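You operate a simulated robot arm through the tools that you are given. There is no shell and no other tool.

Carry out the task below with a simulated robot arm. There is one attempt and no reset: what you move stays moved.

JOB
Zero the thickness gauge on the steel block, then put the block back.
Fine: turn the zero knob till the pointer shows 30 mm; close the gauge again. Set down upright: steel block.

It is judged by the outcome, as a careful person would: the job done as asked, and still so three seconds after it is handed in. It fails if anything else is knocked over, pushed out of place, dropped, spilled or broken.

ROBOT AND FRAMES
A 6-joint arm with a two-finger gripper, fixed in place. Base frame: the origin is at the foot of the arm, x ahead of it, y to its left, z up; the work surface is at about z = 0. Units: m, rad, N and s.
With the tool pointing down near the work surface it reaches from about 0.18 to 0.48 m from the base axis. Its first joint turns from -1.152 to 1.152 rad. Payload 1.76 kg.
The tool frame sits at the grasp point between the pads (the TCP): z along the fingers, y along the line on which they close. The tips reach 0.029 m beyond it. The gripper opens to 0.082 m; its body begins 0.058 m behind the TCP.
Orientation is that of the tool frame in the base frame, as a unit quaternion [x, y, z, w]. With the fingers straight down and closing along the base's y, the tool's x points along the base's -x, its y along +y and its z along -z.

CONTROLS
- The arm moves only by the tool move_arm. Its argument "moves" is one flat list of numbers, 6 for each row, row after row: the shift along the base's x, y, z in m, then the turn, a rotation vector about the base's x, y, z in rad. In form: [x, y, z, wx, wy, wz, x, y, z, wx, wy, wz, ...]. A call has 1 to 20 rows; each row is the pose to reach, as a shift and turn from the pose commanded when the call began. "fingers" is the finger opening in m, from 0 to 0.082, set as the call begins (left out, the last holds). A row lasts 0.2 s, in which the tool goes at most 0.05 m and 0.15 rad; a call with a longer step from one row to the next is refused whole, and so is a gripper value outside its range. A pose out of reach is approached as far as the arm can. The call stops where the force on the tool passes 80 N (or 10 N more than at its start, if that is more) or the arm is blocked; 0.2 s more then pass. The fingers move at their own pace (about 0.2035 m/s each) and stop on an object; they squeeze with about 34 N. The grip force told is the motor's: it shows also when the fingers shut on nothing. Time passes only in rows, and 0.2 s behind the last, so rows that repeat a pose let the fingers close. It gives the time, the measured TCP pose, the force on the tool (base axes), the opening and the grip force at its end, in the units of the frame above (readings bear some noise), with the torque about the TCP (base axes, N m) and any sound that the robot's microphone picked up, and new pictures: "show" is both (left out), scene, wrist or none.
- Cameras (640 x 400 px; columns grow to the right, rows downward): "scene" is fixed at [0.075, 0.3619, 0.4121]; the picture's right is [-0.47, -0.88, 0.00], its down [-0.60, 0.32, -0.73] and it looks along [0.65, -0.35, -0.68] (base axes); focal length 214 px, centre (320, 200). "wrist" rides on the gripper at [0.079, 0.004, -0.089] in the tool frame; the picture's right is [-0.05, 1.00, 0.00], its down [-0.71, -0.04, -0.71] and it looks along [-0.71, -0.04, 0.71] (tool axes); focal length 256 px, centre (320, 200). There is no depth. A picture from a camera that has moved, and an enlarged one, comes with that camera's place and axes in the base frame and with its lens.
- zoom(camera, box): a new picture of the part [left, top, right, bottom] of that camera's present view, enlarged. No time passes.
- close_job(): hands the job in; it is judged then, once.

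Nothing tells you positions but the pictures and the camera data. Unless the task says otherwise, let go and move clear before handing in.

The tools are called after "Call:" as a command line: name --argument value ..., lists and objects as JSON in quotes. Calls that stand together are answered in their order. move_arm: Moves the arm, as the interface text tells. Its arguments: {"type":"object","properties":{"moves":{"type":"array","items":{"type":"number"}},"fingers":{"type":"number"},"show":{"type":"string","enum":["both","scene","wrist","none"]}},"required":["moves"]} The other tools are called the same way: zoom (camera, box) takes an enlarged picture of a part of a camera's view; close_job () hands the job in.

At the start:

```text
clock: 0.0
position: [0.2188, 0.1063, 0.3257]
tcp_rot: [0.0, 1.0, 0.001, 0.001]
contact_force: [0.5, -0.3, 0.8]
ft_torque: [0.01, -0.01, 0.0]
opening: 0.0819
finger_force: 0.1
```

scene: 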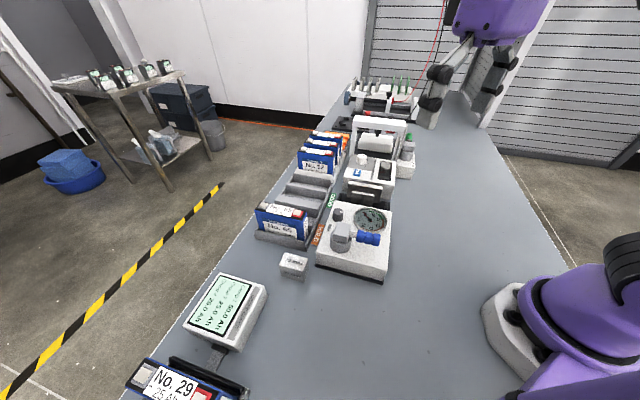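
wrist: 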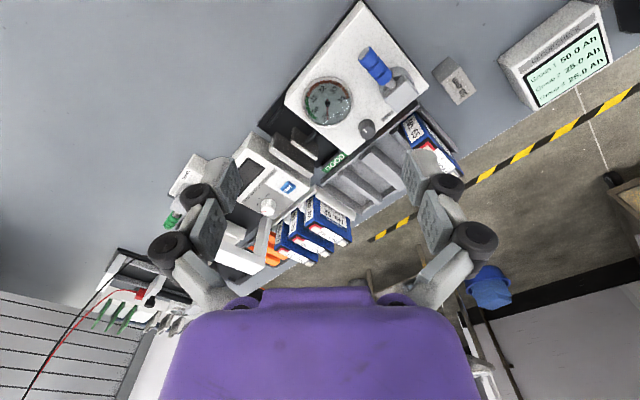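

I see a bench with a thickness gauge (white box with a dial, blue handle and a grey knob) and a small steel-looking block beside it, along with battery packs and other stations. I'll zoom in before moving anything.

Call:
zoom --camera "scene" --box '[260, 180, 420, 290]'

Call:
zoom --camera "wrist" --box '[260, 0, 500, 160]'

Call:
zoom --camera "scene" --box '[280, 60, 480, 220]'

```text
3.64 times, centred on (340, 235) of scene
camera zoom: at [0.075, 0.3619, 0.4121], right [-0.47, -0.88, 0.0], down [-0.6, 0.32, -0.73], along [0.65, -0.35, -0.68], focal length 780 px, centre (247, 73)
```

zoom: 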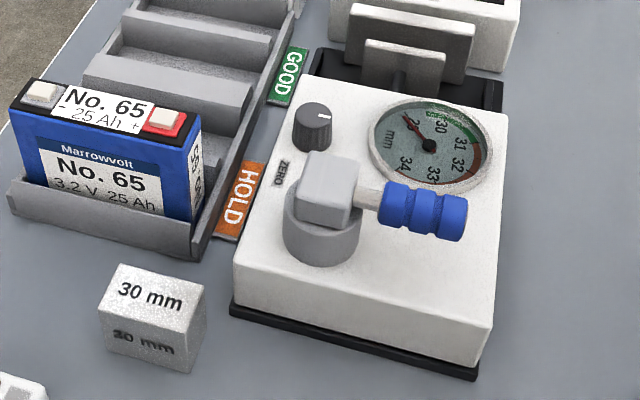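

```text
2.50 times, centred on (380, 80) of wrist
camera zoom: at [0.14, 0.1095, 0.4143], right [0.05, 1.0, 0.0], down [0.71, -0.04, 0.71], along [0.71, -0.03, -0.71], focal length 640 px, centre (170, 500)
```

zoom: 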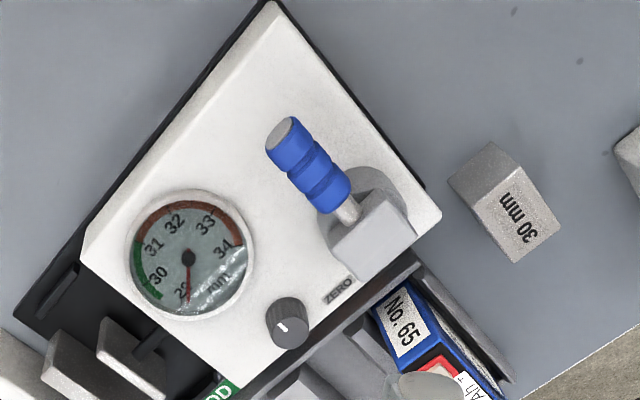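

```text
2.50 times, centred on (380, 140) of scene
camera zoom: at [0.075, 0.3619, 0.4121], right [-0.47, -0.88, 0.0], down [-0.6, 0.32, -0.73], along [0.65, -0.35, -0.68], focal length 536 px, centre (170, 350)
```

zoom: 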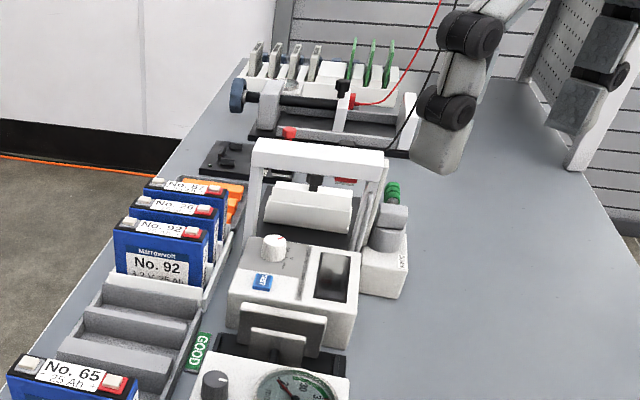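

The gauge is rotated about 45° at roughly (0.28, 0.17), with its jaws at the far end near (0.37, 0.07). The block is near (0.29, 0.30). I'll turn the tool -45° and move high up to look along the gauge's axis.

Call:
move_arm --moves '[0, 0.019, -0.009, 0, 0, -0.131, 0, 0.038, -0.018, 0, 0, -0.262, 0, 0.057, -0.027, 0, 0, -0.393, 0, 0.076, -0.036, 0, 0, -0.524, 0, 0.095, -0.045, 0, 0, -0.655, 0, 0.114, -0.055, 0, 0, -0.785]'

```text
clock: 1.4
position: [0.2176, 0.2212, 0.2675]
tcp_rot: [0.382, 0.924, 0.002, 0.001]
contact_force: [-0.2, 1.2, 0.2]
ft_torque: [0.01, -0.05, -0.01]
opening: 0.0822
finger_force: 0.0
camera wrist: at [0.1653, 0.2789, 0.3574], right [0.74, 0.67, 0.0], down [0.47, -0.53, 0.71], along [0.47, -0.53, -0.71], focal length 256 px, centre (320, 200)
```

scene: 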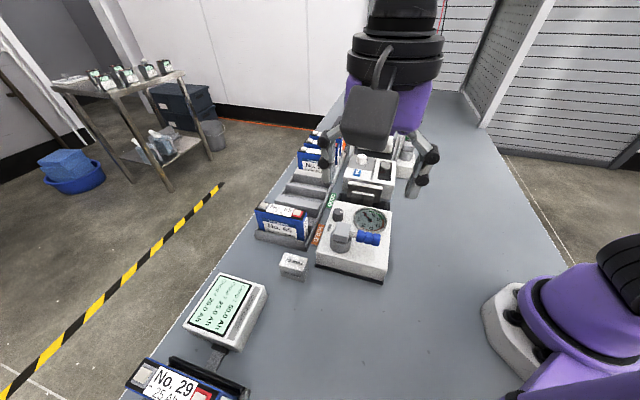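
wrist: 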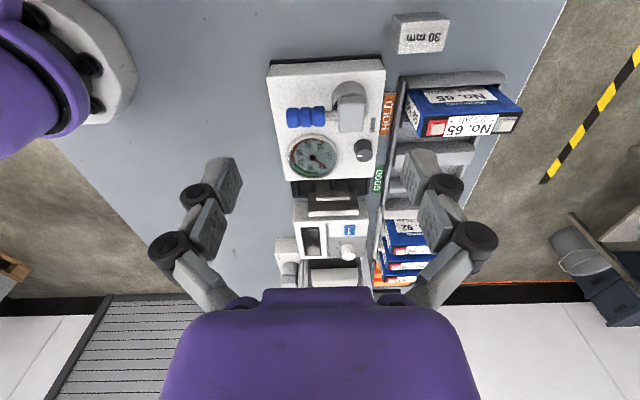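

Call:
zoom --camera "wrist" --box '[250, 40, 410, 140]'

Call:
zoom --camera "wrist" --box '[270, 150, 400, 231]'

Call:
zoom --camera "wrist" --box '[360, 0, 520, 100]'

```text
4.00 times, centred on (330, 90) of wrist
camera zoom: at [0.1653, 0.2789, 0.3574], right [0.74, 0.67, 0.0], down [0.47, -0.53, 0.71], along [0.47, -0.53, -0.71], focal length 1024 px, centre (280, 640)
```

zoom: 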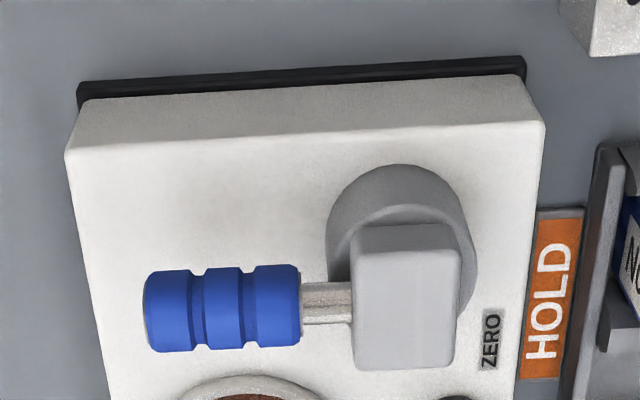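

```text
4.92 times, centred on (335, 190) of wrist
camera zoom: at [0.1653, 0.2789, 0.3574], right [0.74, 0.67, 0.0], down [0.47, -0.53, 0.71], along [0.47, -0.53, -0.71], focal length 1260 px, centre (246, 247)
```

zoom: 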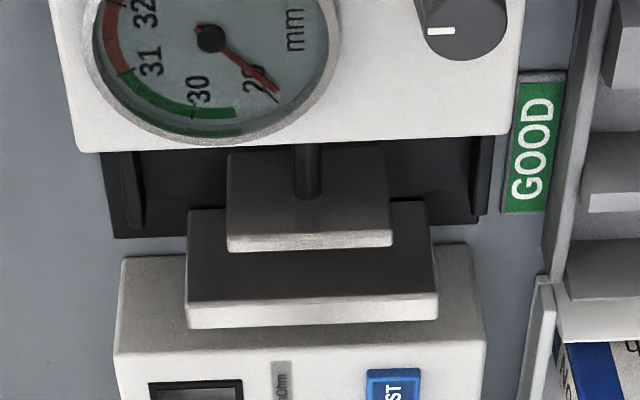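

```text
4.00 times, centred on (440, 50) of wrist
camera zoom: at [0.1653, 0.2789, 0.3574], right [0.74, 0.67, 0.0], down [0.47, -0.53, 0.71], along [0.47, -0.53, -0.71], focal length 1024 px, centre (-160, 800)
```

zoom: 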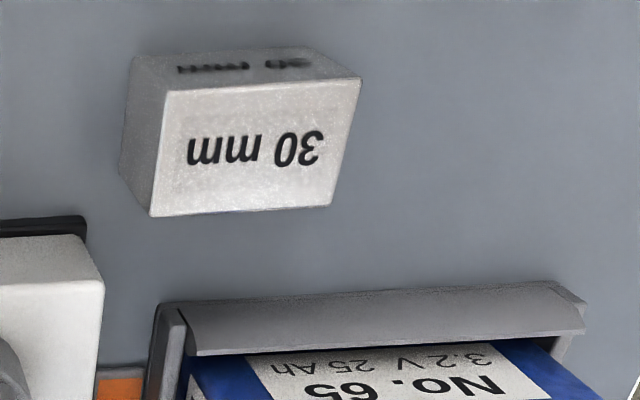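

Call:
zoom --camera "scene" --box '[310, 165, 414, 230]'

Call:
zoom --camera "scene" --box '[310, 200, 406, 260]'

```text
6.15 times, centred on (362, 198) of scene
camera zoom: at [0.075, 0.3619, 0.4121], right [-0.47, -0.88, 0.0], down [-0.6, 0.32, -0.73], along [0.65, -0.35, -0.68], focal length 1320 px, centre (62, 215)
```

zoom: 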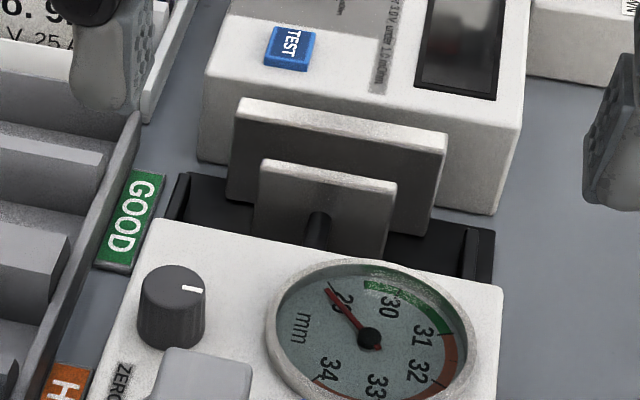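

```text
6.67 times, centred on (358, 230) of scene
camera zoom: at [0.075, 0.3619, 0.4121], right [-0.47, -0.88, 0.0], down [-0.6, 0.32, -0.73], along [0.65, -0.35, -0.68], focal length 1430 px, centre (67, 0)
```

zoom: 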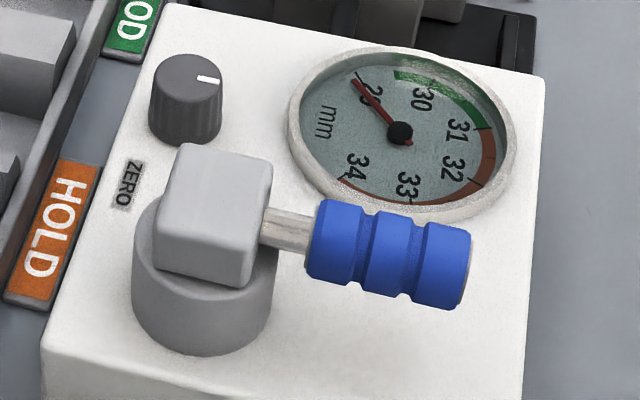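

The jaws are a small moving plate on a rod and a larger fixed plate behind it, and the lever sits on a vertical hub with its handle about 0.10 m up. I'll move closer above the gauge to measure the jaw gap and the lever.

Call:
move_arm --moves '[0.027, -0.027, -0.017, 0, 0, 0, 0.054, -0.054, -0.034, 0, 0, 0, 0.08, -0.08, -0.05, 0, 0, 0]'

```text
clock: 2.2
position: [0.3008, 0.1391, 0.2191]
tcp_rot: [0.382, 0.924, 0.001, 0.001]
contact_force: [-0.3, -0.3, 0.2]
ft_torque: [0.04, 0.02, -0.01]
opening: 0.0819
finger_force: 0.0
camera wrist: at [0.2489, 0.1976, 0.3087], right [0.74, 0.67, 0.0], down [0.47, -0.53, 0.71], along [0.48, -0.52, -0.71], focal length 256 px, centre (320, 200)
```

scene: 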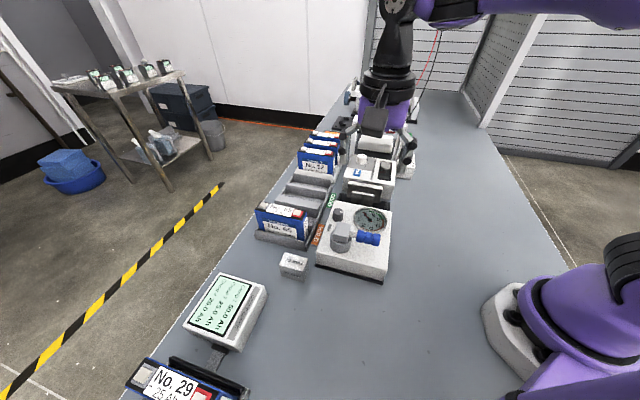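
wrist: 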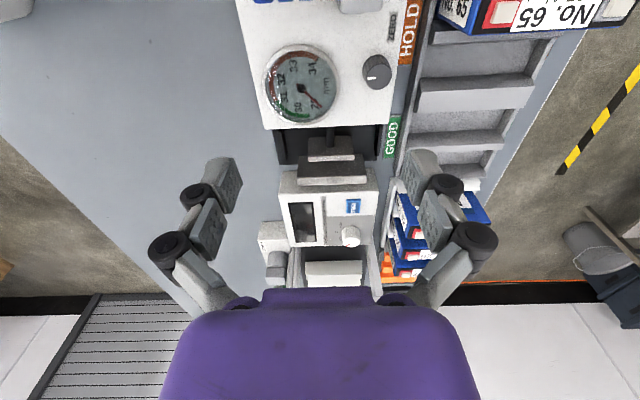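

Call:
zoom --camera "wrist" --box '[256, 110, 400, 200]'

Call:
zoom --camera "wrist" --box '[240, 30, 416, 140]'

```text
4.44 times, centred on (328, 155) of wrist
camera zoom: at [0.2489, 0.1976, 0.3087], right [0.74, 0.67, 0.0], down [0.47, -0.53, 0.71], along [0.48, -0.52, -0.71], focal length 1138 px, centre (284, 400)
```

zoom: 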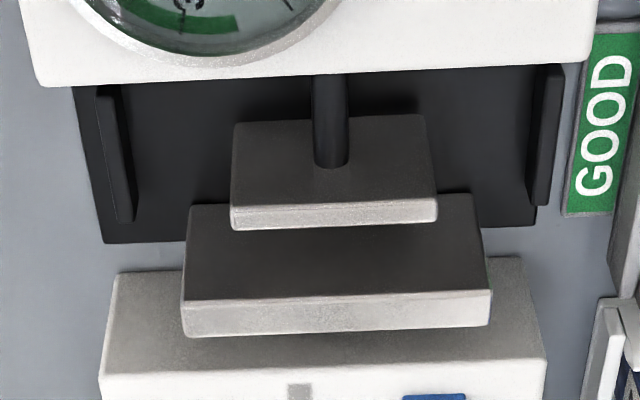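

```text
3.64 times, centred on (328, 85) of wrist
camera zoom: at [0.2489, 0.1976, 0.3087], right [0.74, 0.67, 0.0], down [0.47, -0.53, 0.71], along [0.48, -0.52, -0.71], focal length 931 px, centre (291, 618)
```

zoom: 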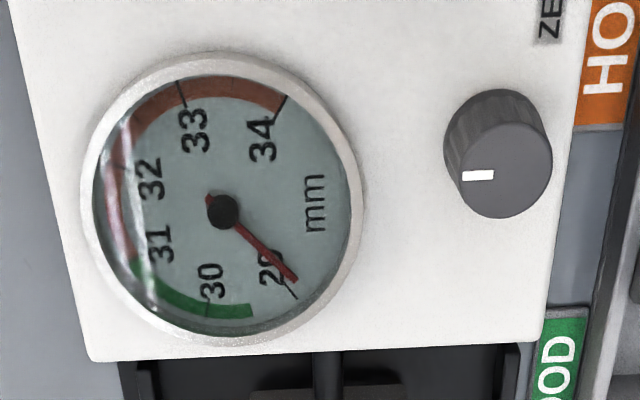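

The slot between the box and the fixed plate is clear of anything else. I need a side view across the jaws, so I'll swing to the other side at a safe height and turn the tool to +45°.

Call:
move_arm --moves '[-0.0026, -0.0164, 0, 0, 0, 0.1428, -0.0052, -0.0328, 0, 0, 0, 0.2856, -0.0078, -0.0492, 0, 0, 0, 0.4284, -0.0104, -0.0656, 0, 0, 0, 0.5712, -0.013, -0.082, 0, 0, 0, 0.714, -0.0156, -0.0984, 0, 0, 0, 0.8568, -0.0182, -0.1148, 0, 0, 0, 0.9996, -0.0208, -0.1312, 0, 0, 0, 1.1424, -0.0234, -0.1476, -0.005, 0, 0, 1.2852, -0.026, -0.164, -0.01, 0, 0, 1.428, -0.029, -0.18, -0.02, 0, 0, 1.5708]' --show "wrist"

```text
clock: 4.6
position: [0.27, -0.0409, 0.199]
tcp_rot: [-0.385, 0.923, 0.001, 0.0]
contact_force: [0.3, -0.1, -0.7]
ft_torque: [0.03, 0.0, -0.04]
opening: 0.082
finger_force: 0.0
camera wrist: at [0.2124, -0.0948, 0.2891], right [-0.67, 0.74, 0.0], down [0.53, 0.47, 0.71], along [0.52, 0.48, -0.71], focal length 256 px, centre (320, 200)
```

wrist: 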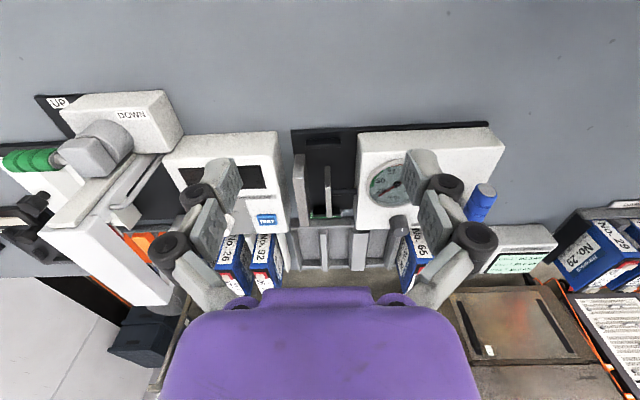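

Call:
zoom --camera "wrist" --box '[270, 110, 414, 235]'

Call:
zoom --camera "wrist" --box '[340, 110, 520, 250]'

Call:
zoom --camera "wrist" --box '[0, 80, 290, 300]'

```text
3.20 times, centred on (342, 172) of wrist
camera zoom: at [0.2124, -0.0948, 0.2891], right [-0.67, 0.74, 0.0], down [0.53, 0.47, 0.71], along [0.52, 0.48, -0.71], focal length 819 px, centre (250, 288)
```

zoom: 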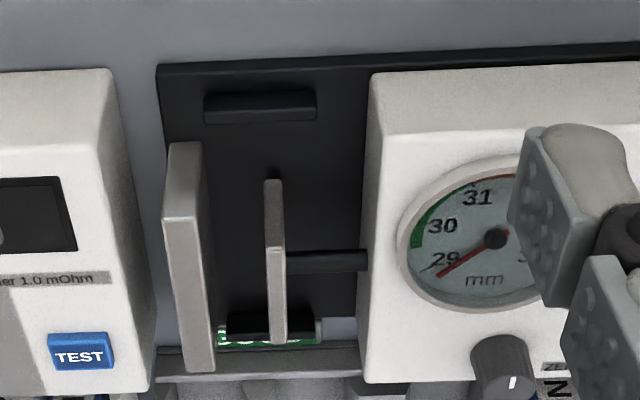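

```text
2.86 times, centred on (430, 180) of wrist
camera zoom: at [0.2124, -0.0948, 0.2891], right [-0.67, 0.74, 0.0], down [0.53, 0.47, 0.71], along [0.52, 0.48, -0.71], focal length 731 px, centre (6, 257)
```

zoom: 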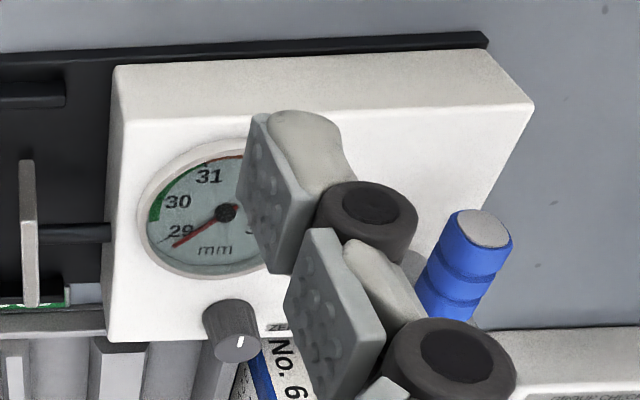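

```text
1.82 times, centred on (145, 190) of wrist
camera zoom: at [0.2124, -0.0948, 0.2891], right [-0.67, 0.74, 0.0], down [0.53, 0.47, 0.71], along [0.52, 0.48, -0.71], focal length 465 px, centre (638, 218)
```

zoom: 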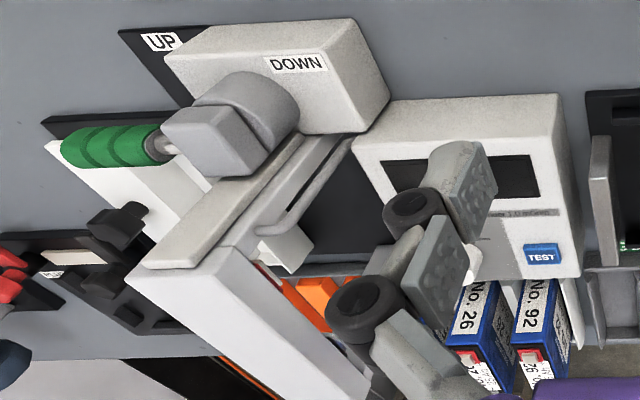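

From the side the moving plate sits about 22–26 mm from the fixed plate, so the lever has to open the gap before the 30 mm block fits. I'll move over the lever handle, still high, to pin down where it is.

Call:
move_arm --moves '[-0.006, 0.042, 0, 0, 0, 0, -0.012, 0.084, 0, 0, 0, 0, -0.018, 0.126, 0, 0, 0, 0, -0.024, 0.168, 0, 0, 0, 0, -0.03, 0.211, 0, 0, 0, 0]'

```text
clock: 5.8
position: [0.2378, 0.1712, 0.2015]
tcp_rot: [-0.382, 0.924, 0.003, 0.0]
contact_force: [0.4, -0.3, 0.4]
ft_torque: [0.01, -0.02, 0.02]
opening: 0.0817
finger_force: 0.0
camera wrist: at [0.1791, 0.1181, 0.2908], right [-0.67, 0.74, 0.0], down [0.53, 0.47, 0.71], along [0.53, 0.47, -0.71], focal length 256 px, centre (320, 200)
```

scene: 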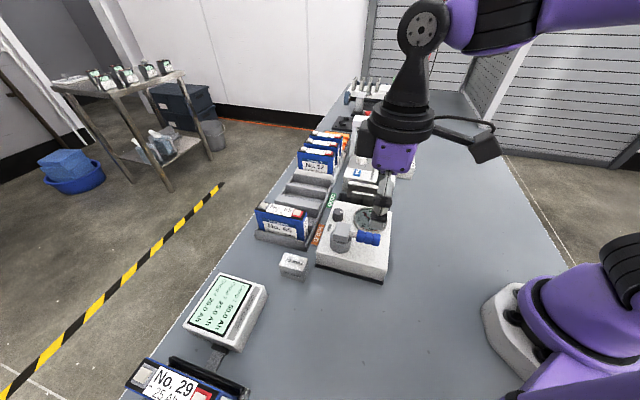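
wrist: 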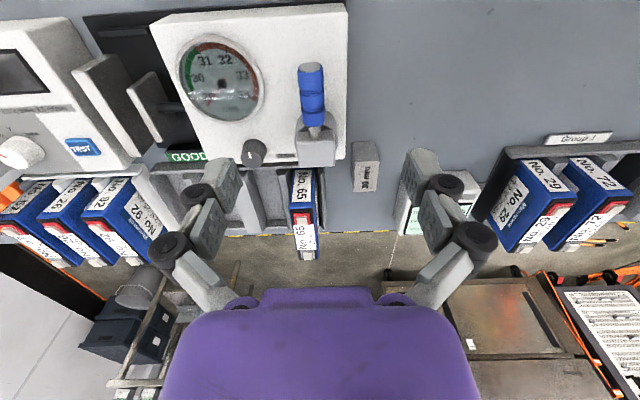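

Call:
zoom --camera "wrist" --box '[240, 50, 400, 200]'

Call:
zoom --camera "scene" --box '[310, 180, 420, 280]'

```text
2.67 times, centred on (320, 125) of wrist
camera zoom: at [0.1791, 0.1181, 0.2908], right [-0.67, 0.74, 0.0], down [0.53, 0.47, 0.71], along [0.53, 0.47, -0.71], focal length 683 px, centre (320, 400)
```

zoom: 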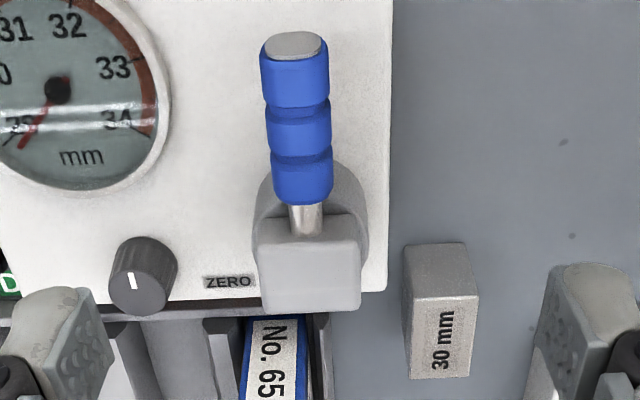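

```text
4.00 times, centred on (365, 230) of scene
camera zoom: at [0.075, 0.3619, 0.4121], right [-0.47, -0.88, 0.0], down [-0.6, 0.32, -0.73], along [0.65, -0.35, -0.68], focal length 858 px, centre (140, 80)
```

zoom: 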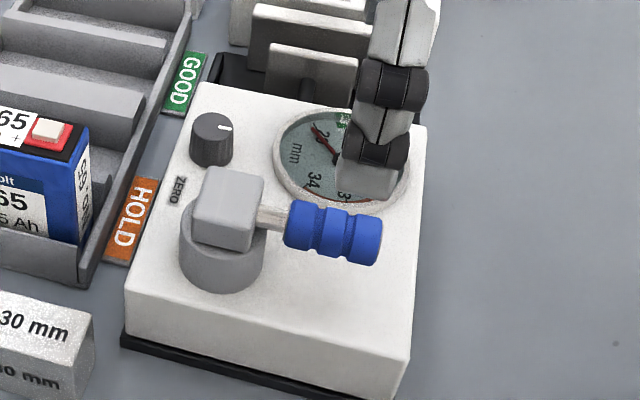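

The handle's centre is at about (0.247, 0.170, 0.095), pointing at 225° from a hub axis near (0.280, 0.204). I'll come down with the fingers open on either side of the handle.

Call:
move_arm --moves '[0.007, -0.0015, -0.02, 0, 0, 0, 0.007, -0.0015, -0.045, 0, 0, 0, 0.007, -0.0015, -0.07, 0, 0, 0, 0.007, -0.0015, -0.092, 0, 0, 0]' --fingers 0.06

```text
clock: 6.8
position: [0.2468, 0.1699, 0.109]
tcp_rot: [-0.383, 0.924, 0.002, 0.0]
contact_force: [0.7, 0.0, -0.3]
ft_torque: [0.04, 0.02, 0.0]
opening: 0.0601
finger_force: 0.1
camera wrist: at [0.1886, 0.1156, 0.1976], right [-0.67, 0.74, 0.0], down [0.53, 0.47, 0.71], along [0.52, 0.48, -0.71], focal length 256 px, centre (320, 200)
```

scene: 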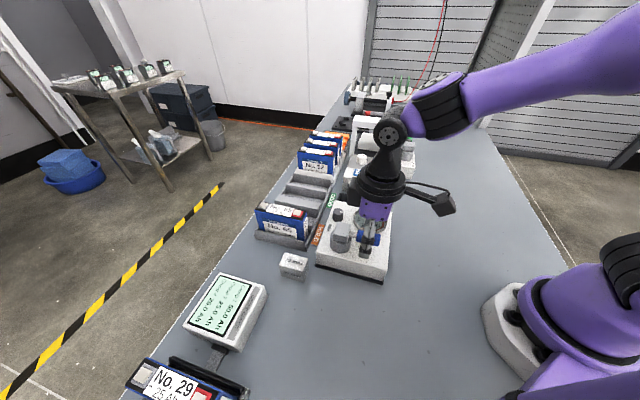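
wrist: 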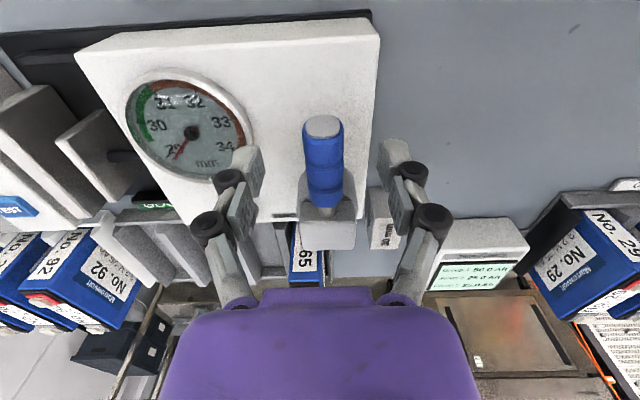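

Call:
zoom --camera "wrist" --box '[200, 90, 440, 260]'

Call:
zoom --camera "scene" --box '[310, 170, 430, 280]'

```text
2.35 times, centred on (320, 175) of wrist
camera zoom: at [0.1886, 0.1156, 0.1976], right [-0.67, 0.74, 0.0], down [0.53, 0.47, 0.71], along [0.52, 0.48, -0.71], focal length 602 px, centre (320, 259)
```

zoom: 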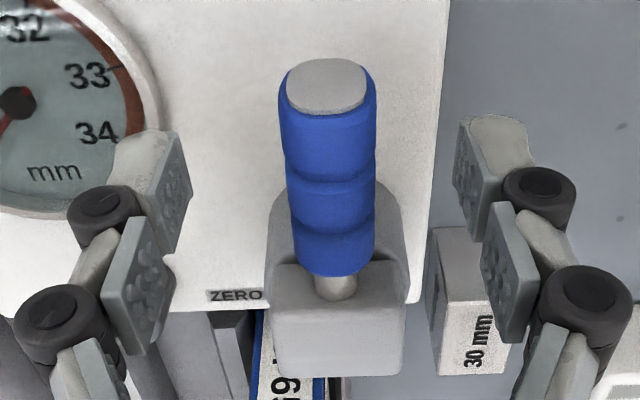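

```text
3.64 times, centred on (370, 225) of scene
camera zoom: at [0.075, 0.3619, 0.4121], right [-0.47, -0.88, 0.0], down [-0.6, 0.32, -0.73], along [0.65, -0.35, -0.68], focal length 780 px, centre (138, 109)
```

zoom: 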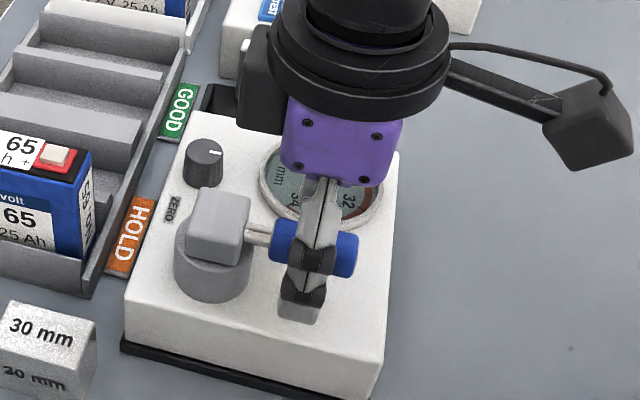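

The fingers straddle the handle cleanly. I'll narrow them and swing the lever a little toward the near edge, clockwise from above, while watching the force and the jaw.

Call:
move_arm --moves '[0, 0, 0, 0, 0, 0, -0.0016, 0.0017, 0, 0, 0, -0.05, -0.0032, 0.0035, 0, 0, 0, -0.1, -0.0047, 0.0054, 0, 0, 0, -0.15, -0.0061, 0.0073, 0, 0, 0, -0.2, -0.0086, 0.0113, 0, 0, 0, -0.3]' --fingers 0.026

```text
clock: 8.2
position: [0.2364, 0.1796, 0.1083]
tcp_rot: [-0.24, 0.971, 0.002, 0.0]
contact_force: [-1.2, 0.0, 0.7]
ft_torque: [0.01, 0.05, -0.01]
opening: 0.0265
finger_force: 0.8
camera wrist: at [0.1657, 0.1468, 0.1978], right [-0.42, 0.91, 0.0], down [0.64, 0.29, 0.71], along [0.64, 0.3, -0.71], focal length 256 px, centre (320, 200)
```

scene: 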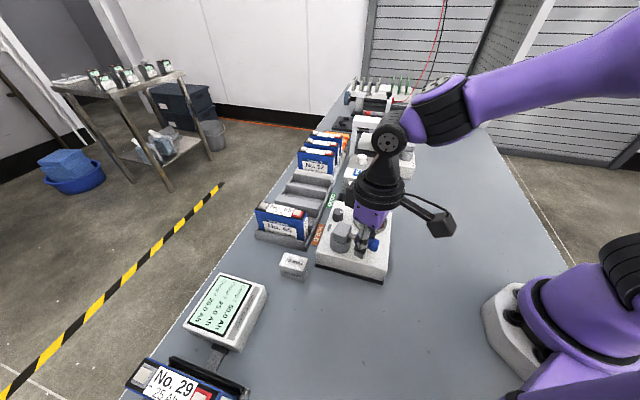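
wrist: 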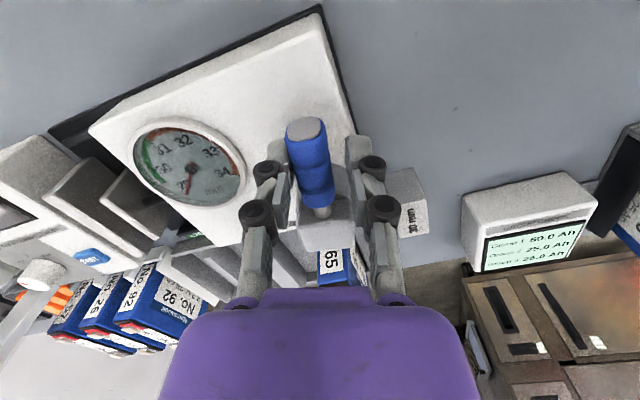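

Call:
zoom --camera "wrist" --box '[60, 80, 440, 290]'

Call:
zoom --camera "scene" --box '[310, 170, 430, 280]'

```text
1.68 times, centred on (250, 185) of wrist
camera zoom: at [0.1657, 0.1468, 0.1978], right [-0.42, 0.91, 0.0], down [0.64, 0.29, 0.71], along [0.64, 0.3, -0.71], focal length 431 px, centre (438, 225)
```

zoom: 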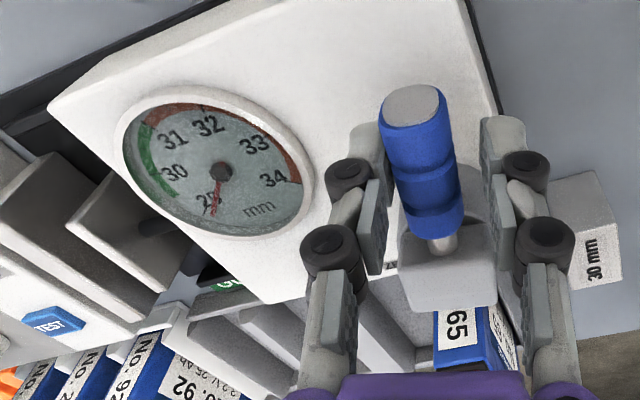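

```text
3.64 times, centred on (370, 225) of scene
camera zoom: at [0.075, 0.3619, 0.4121], right [-0.47, -0.88, 0.0], down [-0.6, 0.32, -0.73], along [0.65, -0.35, -0.68], focal length 780 px, centre (138, 109)
```

zoom: 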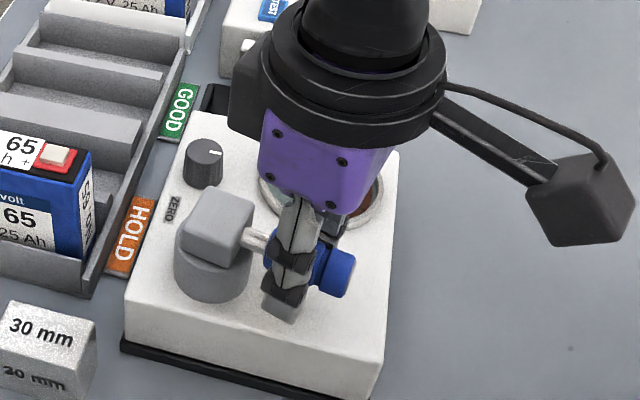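

The lever turns with almost no force in that direction. I'll keep swinging it and check the jaw again.

Call:
move_arm --moves '[-0.0029, 0.0065, 0, 0, 0, -0.149, -0.0049, 0.0134, 0, 0, 0, -0.298, -0.0057, 0.0205, 0, 0, 0, -0.447, -0.0056, 0.0276, 0, 0, 0, -0.596]'

```text
clock: 9.2
position: [0.2326, 0.2091, 0.1078]
tcp_rot: [0.056, 0.998, 0.002, 0.001]
contact_force: [0.3, -0.3, 0.2]
ft_torque: [-0.01, 0.0, 0.03]
opening: 0.0263
finger_force: 0.2
camera wrist: at [0.1544, 0.2211, 0.1975], right [0.16, 0.99, 0.0], down [0.7, -0.12, 0.71], along [0.7, -0.11, -0.71], focal length 256 px, centre (320, 200)
```

scene: 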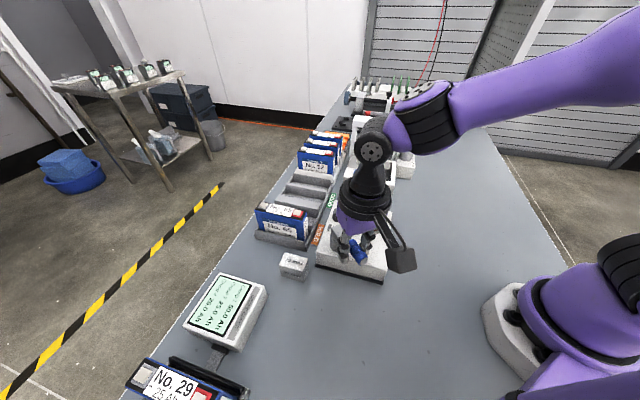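
wrist: 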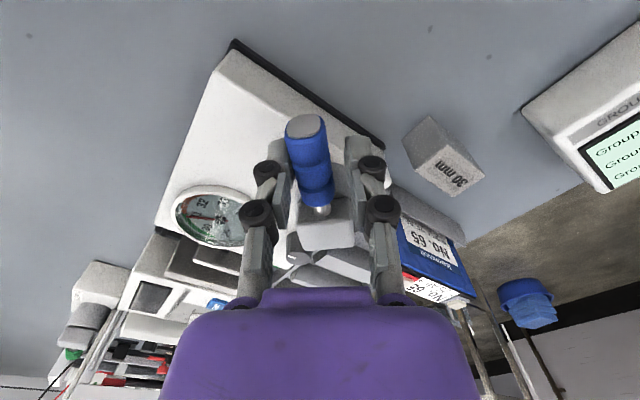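

Call:
zoom --camera "wrist" --box '[120, 140, 320, 310]'

Call:
zoom --camera "scene" --box '[310, 170, 430, 280]'

```text
2.35 times, centred on (220, 225) of wrist
camera zoom: at [0.1544, 0.2211, 0.1975], right [0.16, 0.99, 0.0], down [0.7, -0.12, 0.71], along [0.7, -0.11, -0.71], focal length 602 px, centre (555, 141)
```

zoom: 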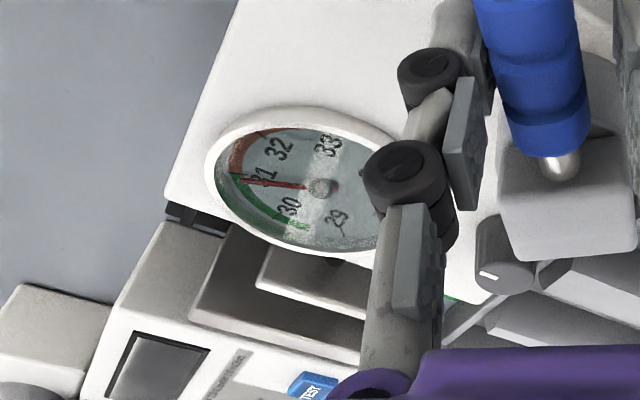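

```text
3.64 times, centred on (370, 225) of scene
camera zoom: at [0.075, 0.3619, 0.4121], right [-0.47, -0.88, 0.0], down [-0.6, 0.32, -0.73], along [0.65, -0.35, -0.68], focal length 780 px, centre (138, 109)
```

zoom: 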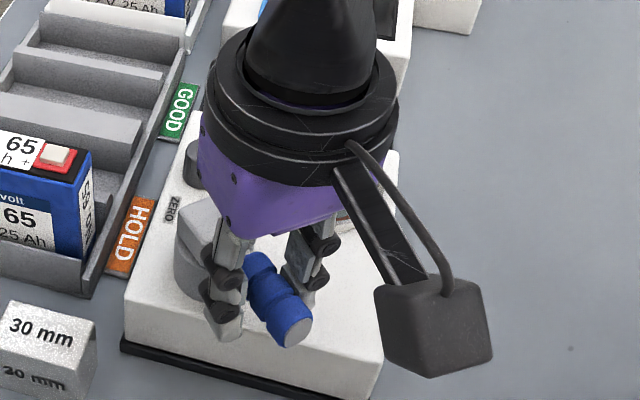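

The pointer has gone up to about 31, so this direction opens the jaws. I'll continue to about 90° total.

Call:
move_arm --moves '[0.0013, 0.007, 0, 0, 0, -0.149, 0.0035, 0.0138, 0, 0, 0, -0.298, 0.0068, 0.0201, 0, 0, 0, -0.447, 0.011, 0.0259, 0, 0, 0, -0.596]'

```text
clock: 10.2
position: [0.2431, 0.2342, 0.1075]
tcp_rot: [0.346, 0.938, 0.002, 0.002]
contact_force: [0.9, -0.7, -0.4]
ft_torque: [0.01, -0.01, 0.01]
opening: 0.0259
finger_force: 0.0
camera wrist: at [0.1867, 0.2881, 0.1981], right [0.69, 0.72, 0.0], down [0.51, -0.49, 0.71], along [0.51, -0.49, -0.71], focal length 256 px, centre (320, 200)
```

scene: 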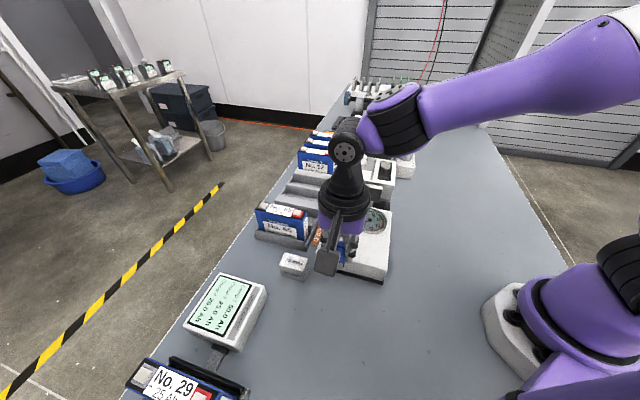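
wrist: 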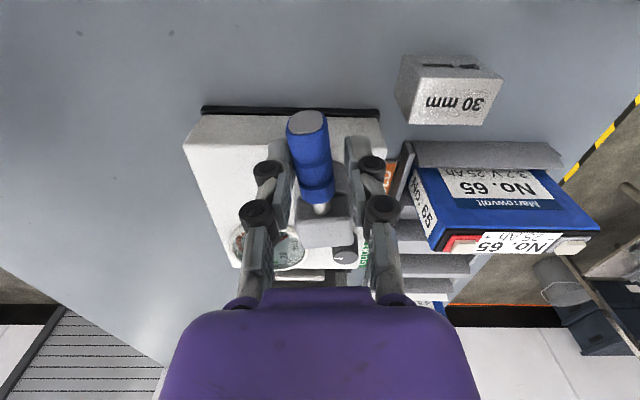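

Call:
zoom --camera "scene" --box '[310, 150, 430, 260]'

Call:
zoom --camera "wrist" --box '[180, 80, 440, 300]'

```text
3.64 times, centred on (370, 205) of scene
camera zoom: at [0.075, 0.3619, 0.4121], right [-0.47, -0.88, 0.0], down [-0.6, 0.32, -0.73], along [0.65, -0.35, -0.68], focal length 780 px, centre (138, 182)
```

zoom: 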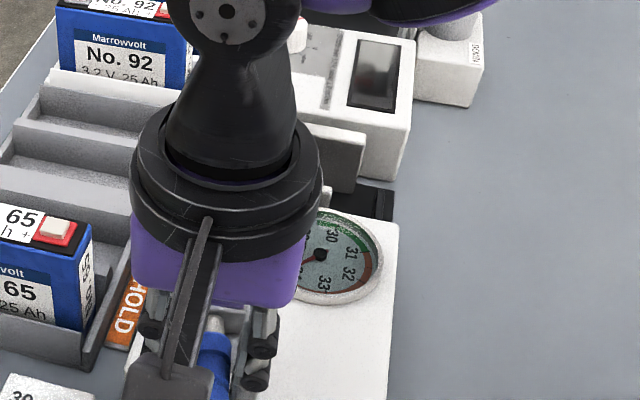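

```text
1.82 times, centred on (310, 190) of wrist
camera zoom: at [0.1867, 0.2881, 0.1981], right [0.69, 0.72, 0.0], down [0.51, -0.49, 0.71], along [0.51, -0.49, -0.71], focal length 465 px, centre (338, 218)
```

zoom: 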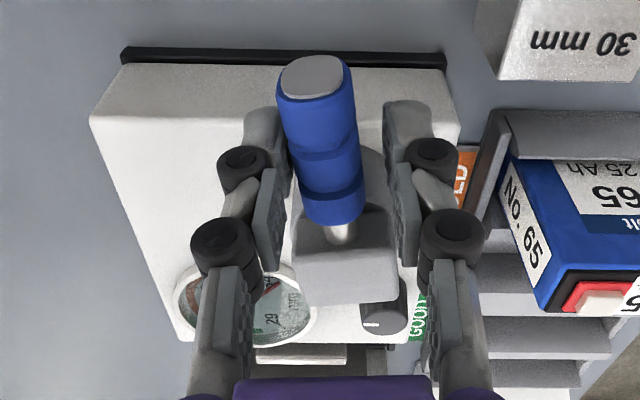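

The pointer is now near 34 and the moving plate is close to the box. I'll nudge a little further in small steps to feel for the end stop.

Call:
move_arm --moves '[0.0024, 0.0026, 0, 0, 0, -0.075, 0.0036, 0.0038, 0, 0, 0, -0.11]' --show "none"

```text
clock: 10.8
position: [0.2452, 0.2388, 0.1082]
tcp_rot: [0.397, 0.918, 0.002, 0.001]
contact_force: [1.3, 0.1, -0.7]
ft_torque: [0.01, 0.0, 0.03]
opening: 0.0258
finger_force: 0.0
```

Call:
move_arm --moves '[0.0012, 0.0013, 0, 0, 0, -0.035, 0.0025, 0.0025, 0, 0, 0, -0.07]' --show "wrist"

```text
clock: 11.4
position: [0.2479, 0.2402, 0.1101]
tcp_rot: [0.428, 0.904, 0.0, 0.0]
contact_force: [-1.1, -0.8, 0.3]
ft_torque: [-0.02, 0.03, -0.02]
opening: 0.0267
finger_force: 0.7
camera wrist: at [0.2028, 0.3034, 0.1987], right [0.81, 0.59, 0.0], down [0.42, -0.57, 0.71], along [0.42, -0.57, -0.71], focal length 256 px, centre (320, 200)
```

wrist: 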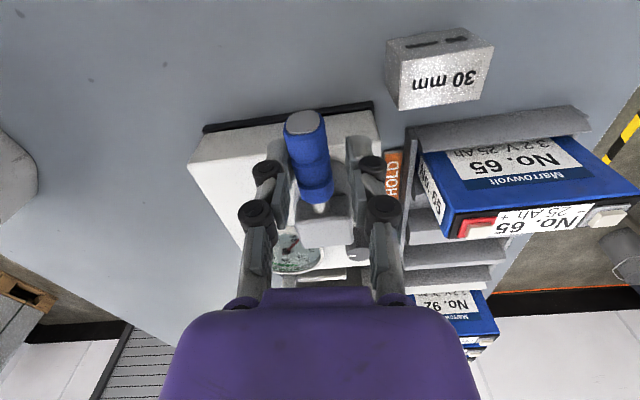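

The lever is now about 90° around with no stop felt. I'll open the fingers, lift straight up and check that the lever stays open.

Call:
move_arm --moves '[0, 0, 0, 0, 0, 0.05, 0, 0, 0, 0, 0, 0.1, 0, 0, 0.04, 0, 0, 0.1, 0, 0, 0.085, 0, 0, 0.1, 0, 0, 0.13, 0, 0, 0.1]' --fingers 0.06

```text
clock: 12.6
position: [0.2504, 0.2418, 0.2395]
tcp_rot: [0.382, 0.924, 0.001, 0.001]
contact_force: [0.6, 0.1, -0.1]
ft_torque: [0.0, 0.0, -0.03]
opening: 0.0604
finger_force: 0.0
camera wrist: at [0.1976, 0.2993, 0.3286], right [0.74, 0.67, 0.0], down [0.47, -0.53, 0.71], along [0.48, -0.52, -0.71], focal length 256 px, centre (320, 200)
```

scene: 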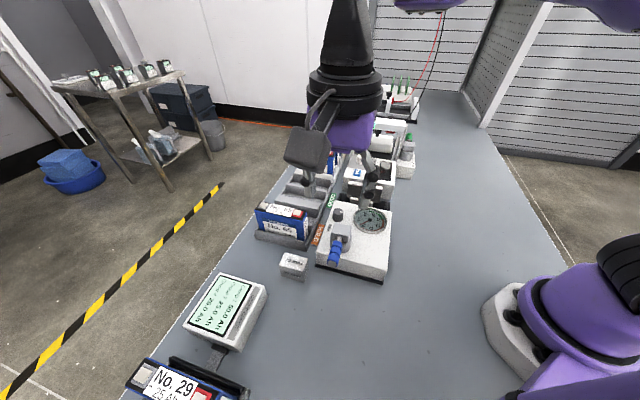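
wrist: 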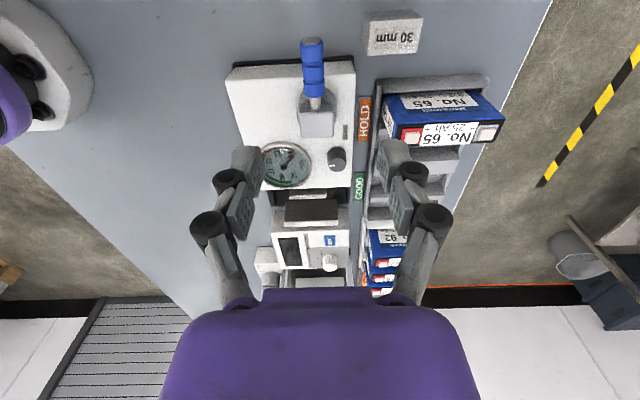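

Call:
zoom --camera "wrist" --box '[220, 20, 440, 240]'

Call:
zoom --camera "wrist" --box '[250, 140, 370, 225]'

Call:
zoom --camera "scene" --box '[265, 190, 405, 290]'

Call:
zoom --camera "wrist" --box '[340, 0, 440, 70]'

```text
1.82 times, centred on (330, 130) of wrist
camera zoom: at [0.1976, 0.2993, 0.3286], right [0.74, 0.67, 0.0], down [0.47, -0.53, 0.71], along [0.48, -0.52, -0.71], focal length 465 px, centre (302, 327)
```

zoom: 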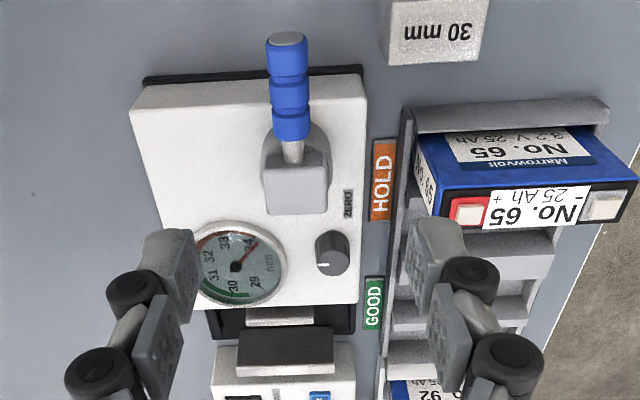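

```text
4.71 times, centred on (310, 182) of wrist
camera zoom: at [0.1976, 0.2993, 0.3286], right [0.74, 0.67, 0.0], down [0.47, -0.53, 0.71], along [0.48, -0.52, -0.71], focal length 1205 px, centre (367, 282)
```

zoom: 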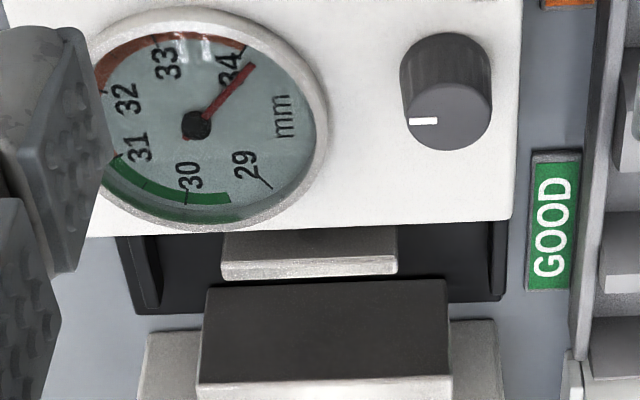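

```text
4.00 times, centred on (335, 240) of scene
camera zoom: at [0.075, 0.3619, 0.4121], right [-0.47, -0.88, 0.0], down [-0.6, 0.32, -0.73], along [0.65, -0.35, -0.68], focal length 858 px, centre (260, 40)
```

zoom: 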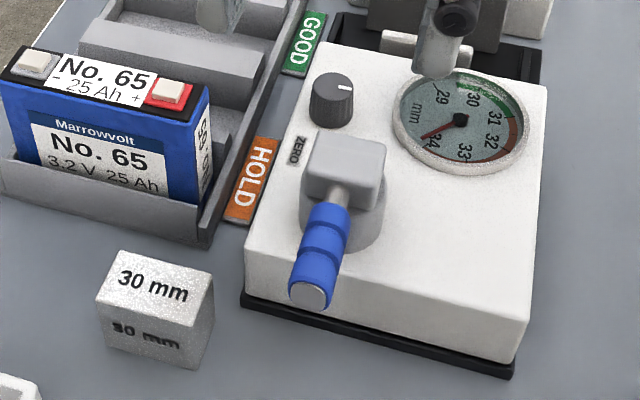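

```text
5.71 times, centred on (390, 35) of wrist
camera zoom: at [0.1976, 0.2993, 0.3286], right [0.74, 0.67, 0.0], down [0.47, -0.53, 0.71], along [0.48, -0.52, -0.71], focal length 1463 px, centre (-80, 1143)
```

zoom: 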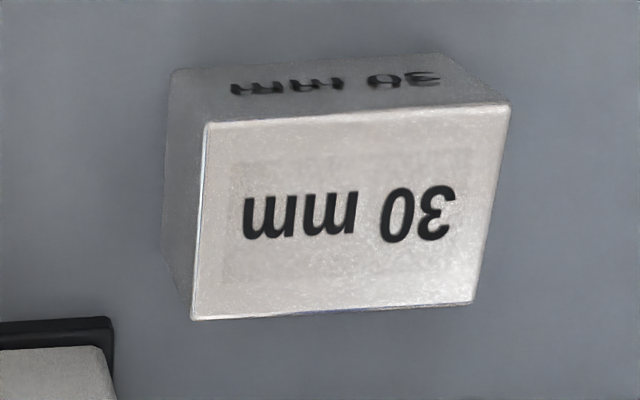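

The lever stays open: the pointer is pinned past 34 and the gap is now roughly 48 mm. The block is about 50×30×45 mm, centred near (0.293, 0.300) at 45°, so I'll move above it with the fingers wide.

Call:
move_arm --moves '[0.0143, 0.0196, -0.02, 0, 0, 0, 0.0286, 0.0392, -0.05, 0, 0, 0, 0.0429, 0.0589, -0.08, 0, 0, 0, 0.0429, 0.0589, -0.108, 0, 0, 0]' --fingers 0.075

```text
clock: 13.6
position: [0.2953, 0.301, 0.1303]
tcp_rot: [0.383, 0.924, 0.002, 0.001]
contact_force: [0.8, 0.3, -0.8]
ft_torque: [-0.02, 0.02, -0.03]
opening: 0.0748
finger_force: 0.0
camera wrist: at [0.2426, 0.3571, 0.2191], right [0.74, 0.67, 0.0], down [0.47, -0.53, 0.71], along [0.48, -0.52, -0.71], focal length 256 px, centre (320, 200)
```

scene: 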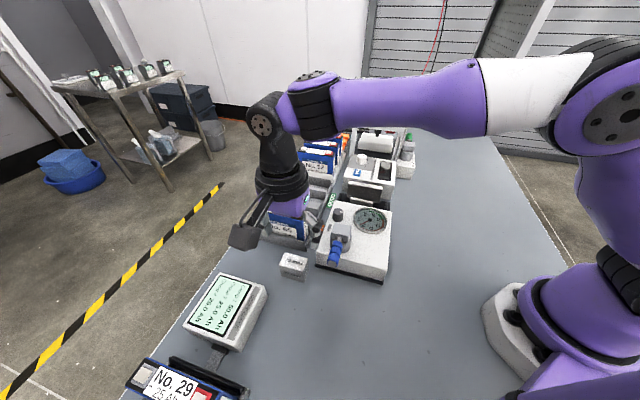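
wrist: 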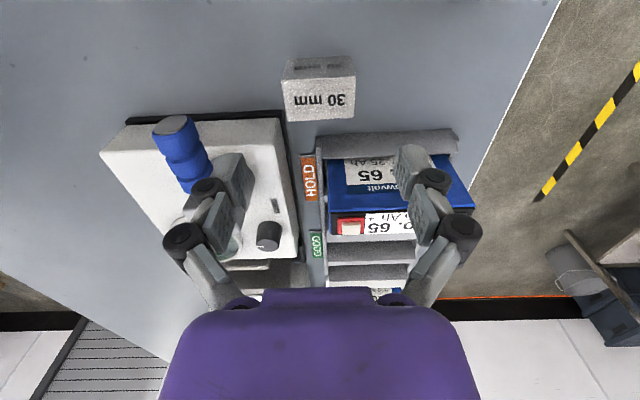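

Before descending I want to check clearances to battery No. 65 and the lever handle, so I'll zoom in on both.

Call:
zoom --camera "wrist" --box '[270, 40, 480, 250]'

Call:
zoom --camera "scene" --box '[220, 160, 360, 290]'

```text
1.90 times, centred on (375, 145) of wrist
camera zoom: at [0.2426, 0.3571, 0.2191], right [0.74, 0.67, 0.0], down [0.47, -0.53, 0.71], along [0.48, -0.52, -0.71], focal length 488 px, centre (215, 305)
```

zoom: 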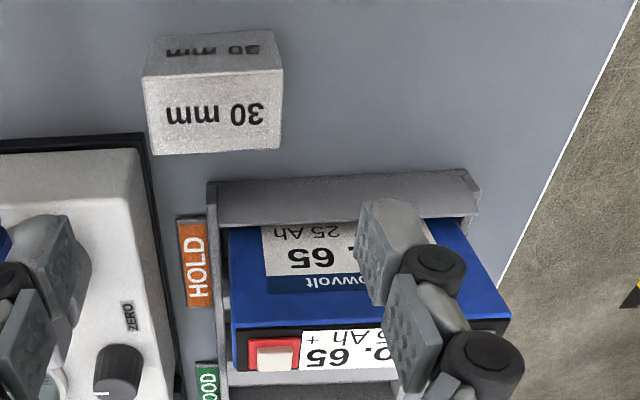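

```text
3.08 times, centred on (290, 225) of scene
camera zoom: at [0.075, 0.3619, 0.4121], right [-0.47, -0.88, 0.0], down [-0.6, 0.32, -0.73], along [0.65, -0.35, -0.68], focal length 660 px, centre (412, 123)
```

zoom: 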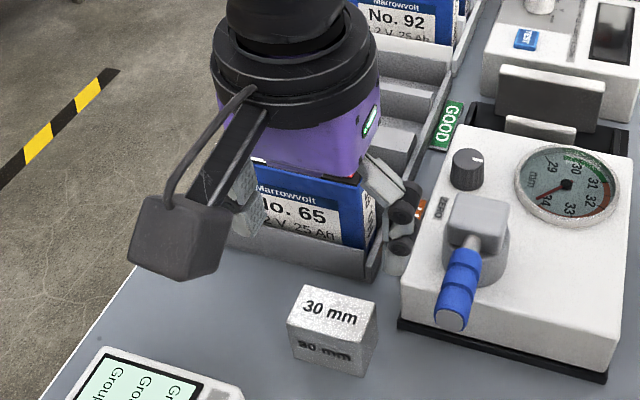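

Call:
zoom --camera "wrist" --box '[270, 40, 370, 130]'

```text
4.44 times, centred on (320, 85) of wrist
camera zoom: at [0.2426, 0.3571, 0.2191], right [0.74, 0.67, 0.0], down [0.47, -0.53, 0.71], along [0.48, -0.52, -0.71], focal length 1138 px, centre (320, 711)
```

zoom: 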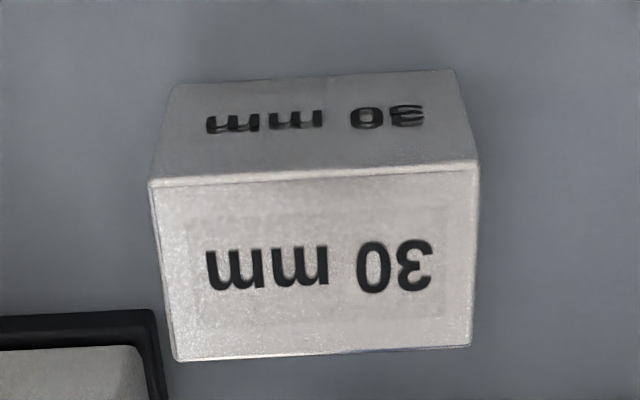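

Battery No. 65's top is at about z = 0.09, roughly 66 mm beyond the grasp axis, so there is room. The block is centred under the tool apart from about 2.5 mm, so I'll correct that and descend, leaving the fingers open for now.

Call:
move_arm --moves '[-0.0018, 0.0018, -0.03, 0, 0, 0, -0.0018, 0.0018, -0.055, 0, 0, 0, -0.0018, 0.0018, -0.075, 0, 0, 0, -0.0018, 0.0018, -0.0937, 0, 0, 0]' --fingers 0.068

```text
clock: 14.6
position: [0.2919, 0.2998, 0.0368]
tcp_rot: [0.383, 0.924, 0.002, 0.002]
contact_force: [0.4, -0.8, 0.4]
ft_torque: [0.02, -0.01, 0.0]
opening: 0.0678
finger_force: 0.1
camera wrist: at [0.2383, 0.3585, 0.1259], right [0.74, 0.67, 0.0], down [0.47, -0.53, 0.71], along [0.48, -0.52, -0.71], focal length 256 px, centre (320, 200)
```

scene: 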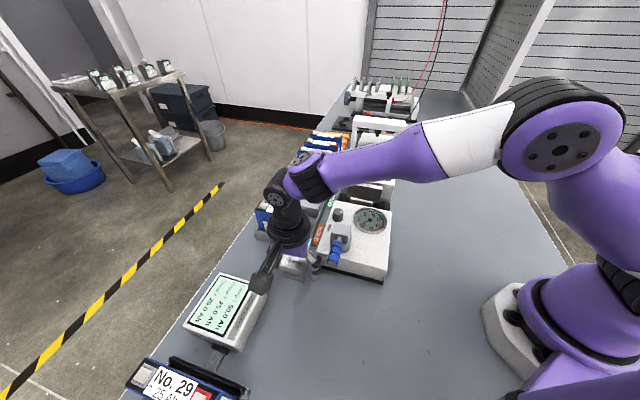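
wrist: 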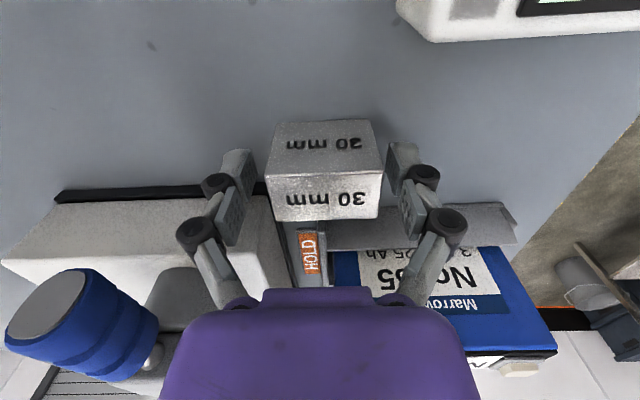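

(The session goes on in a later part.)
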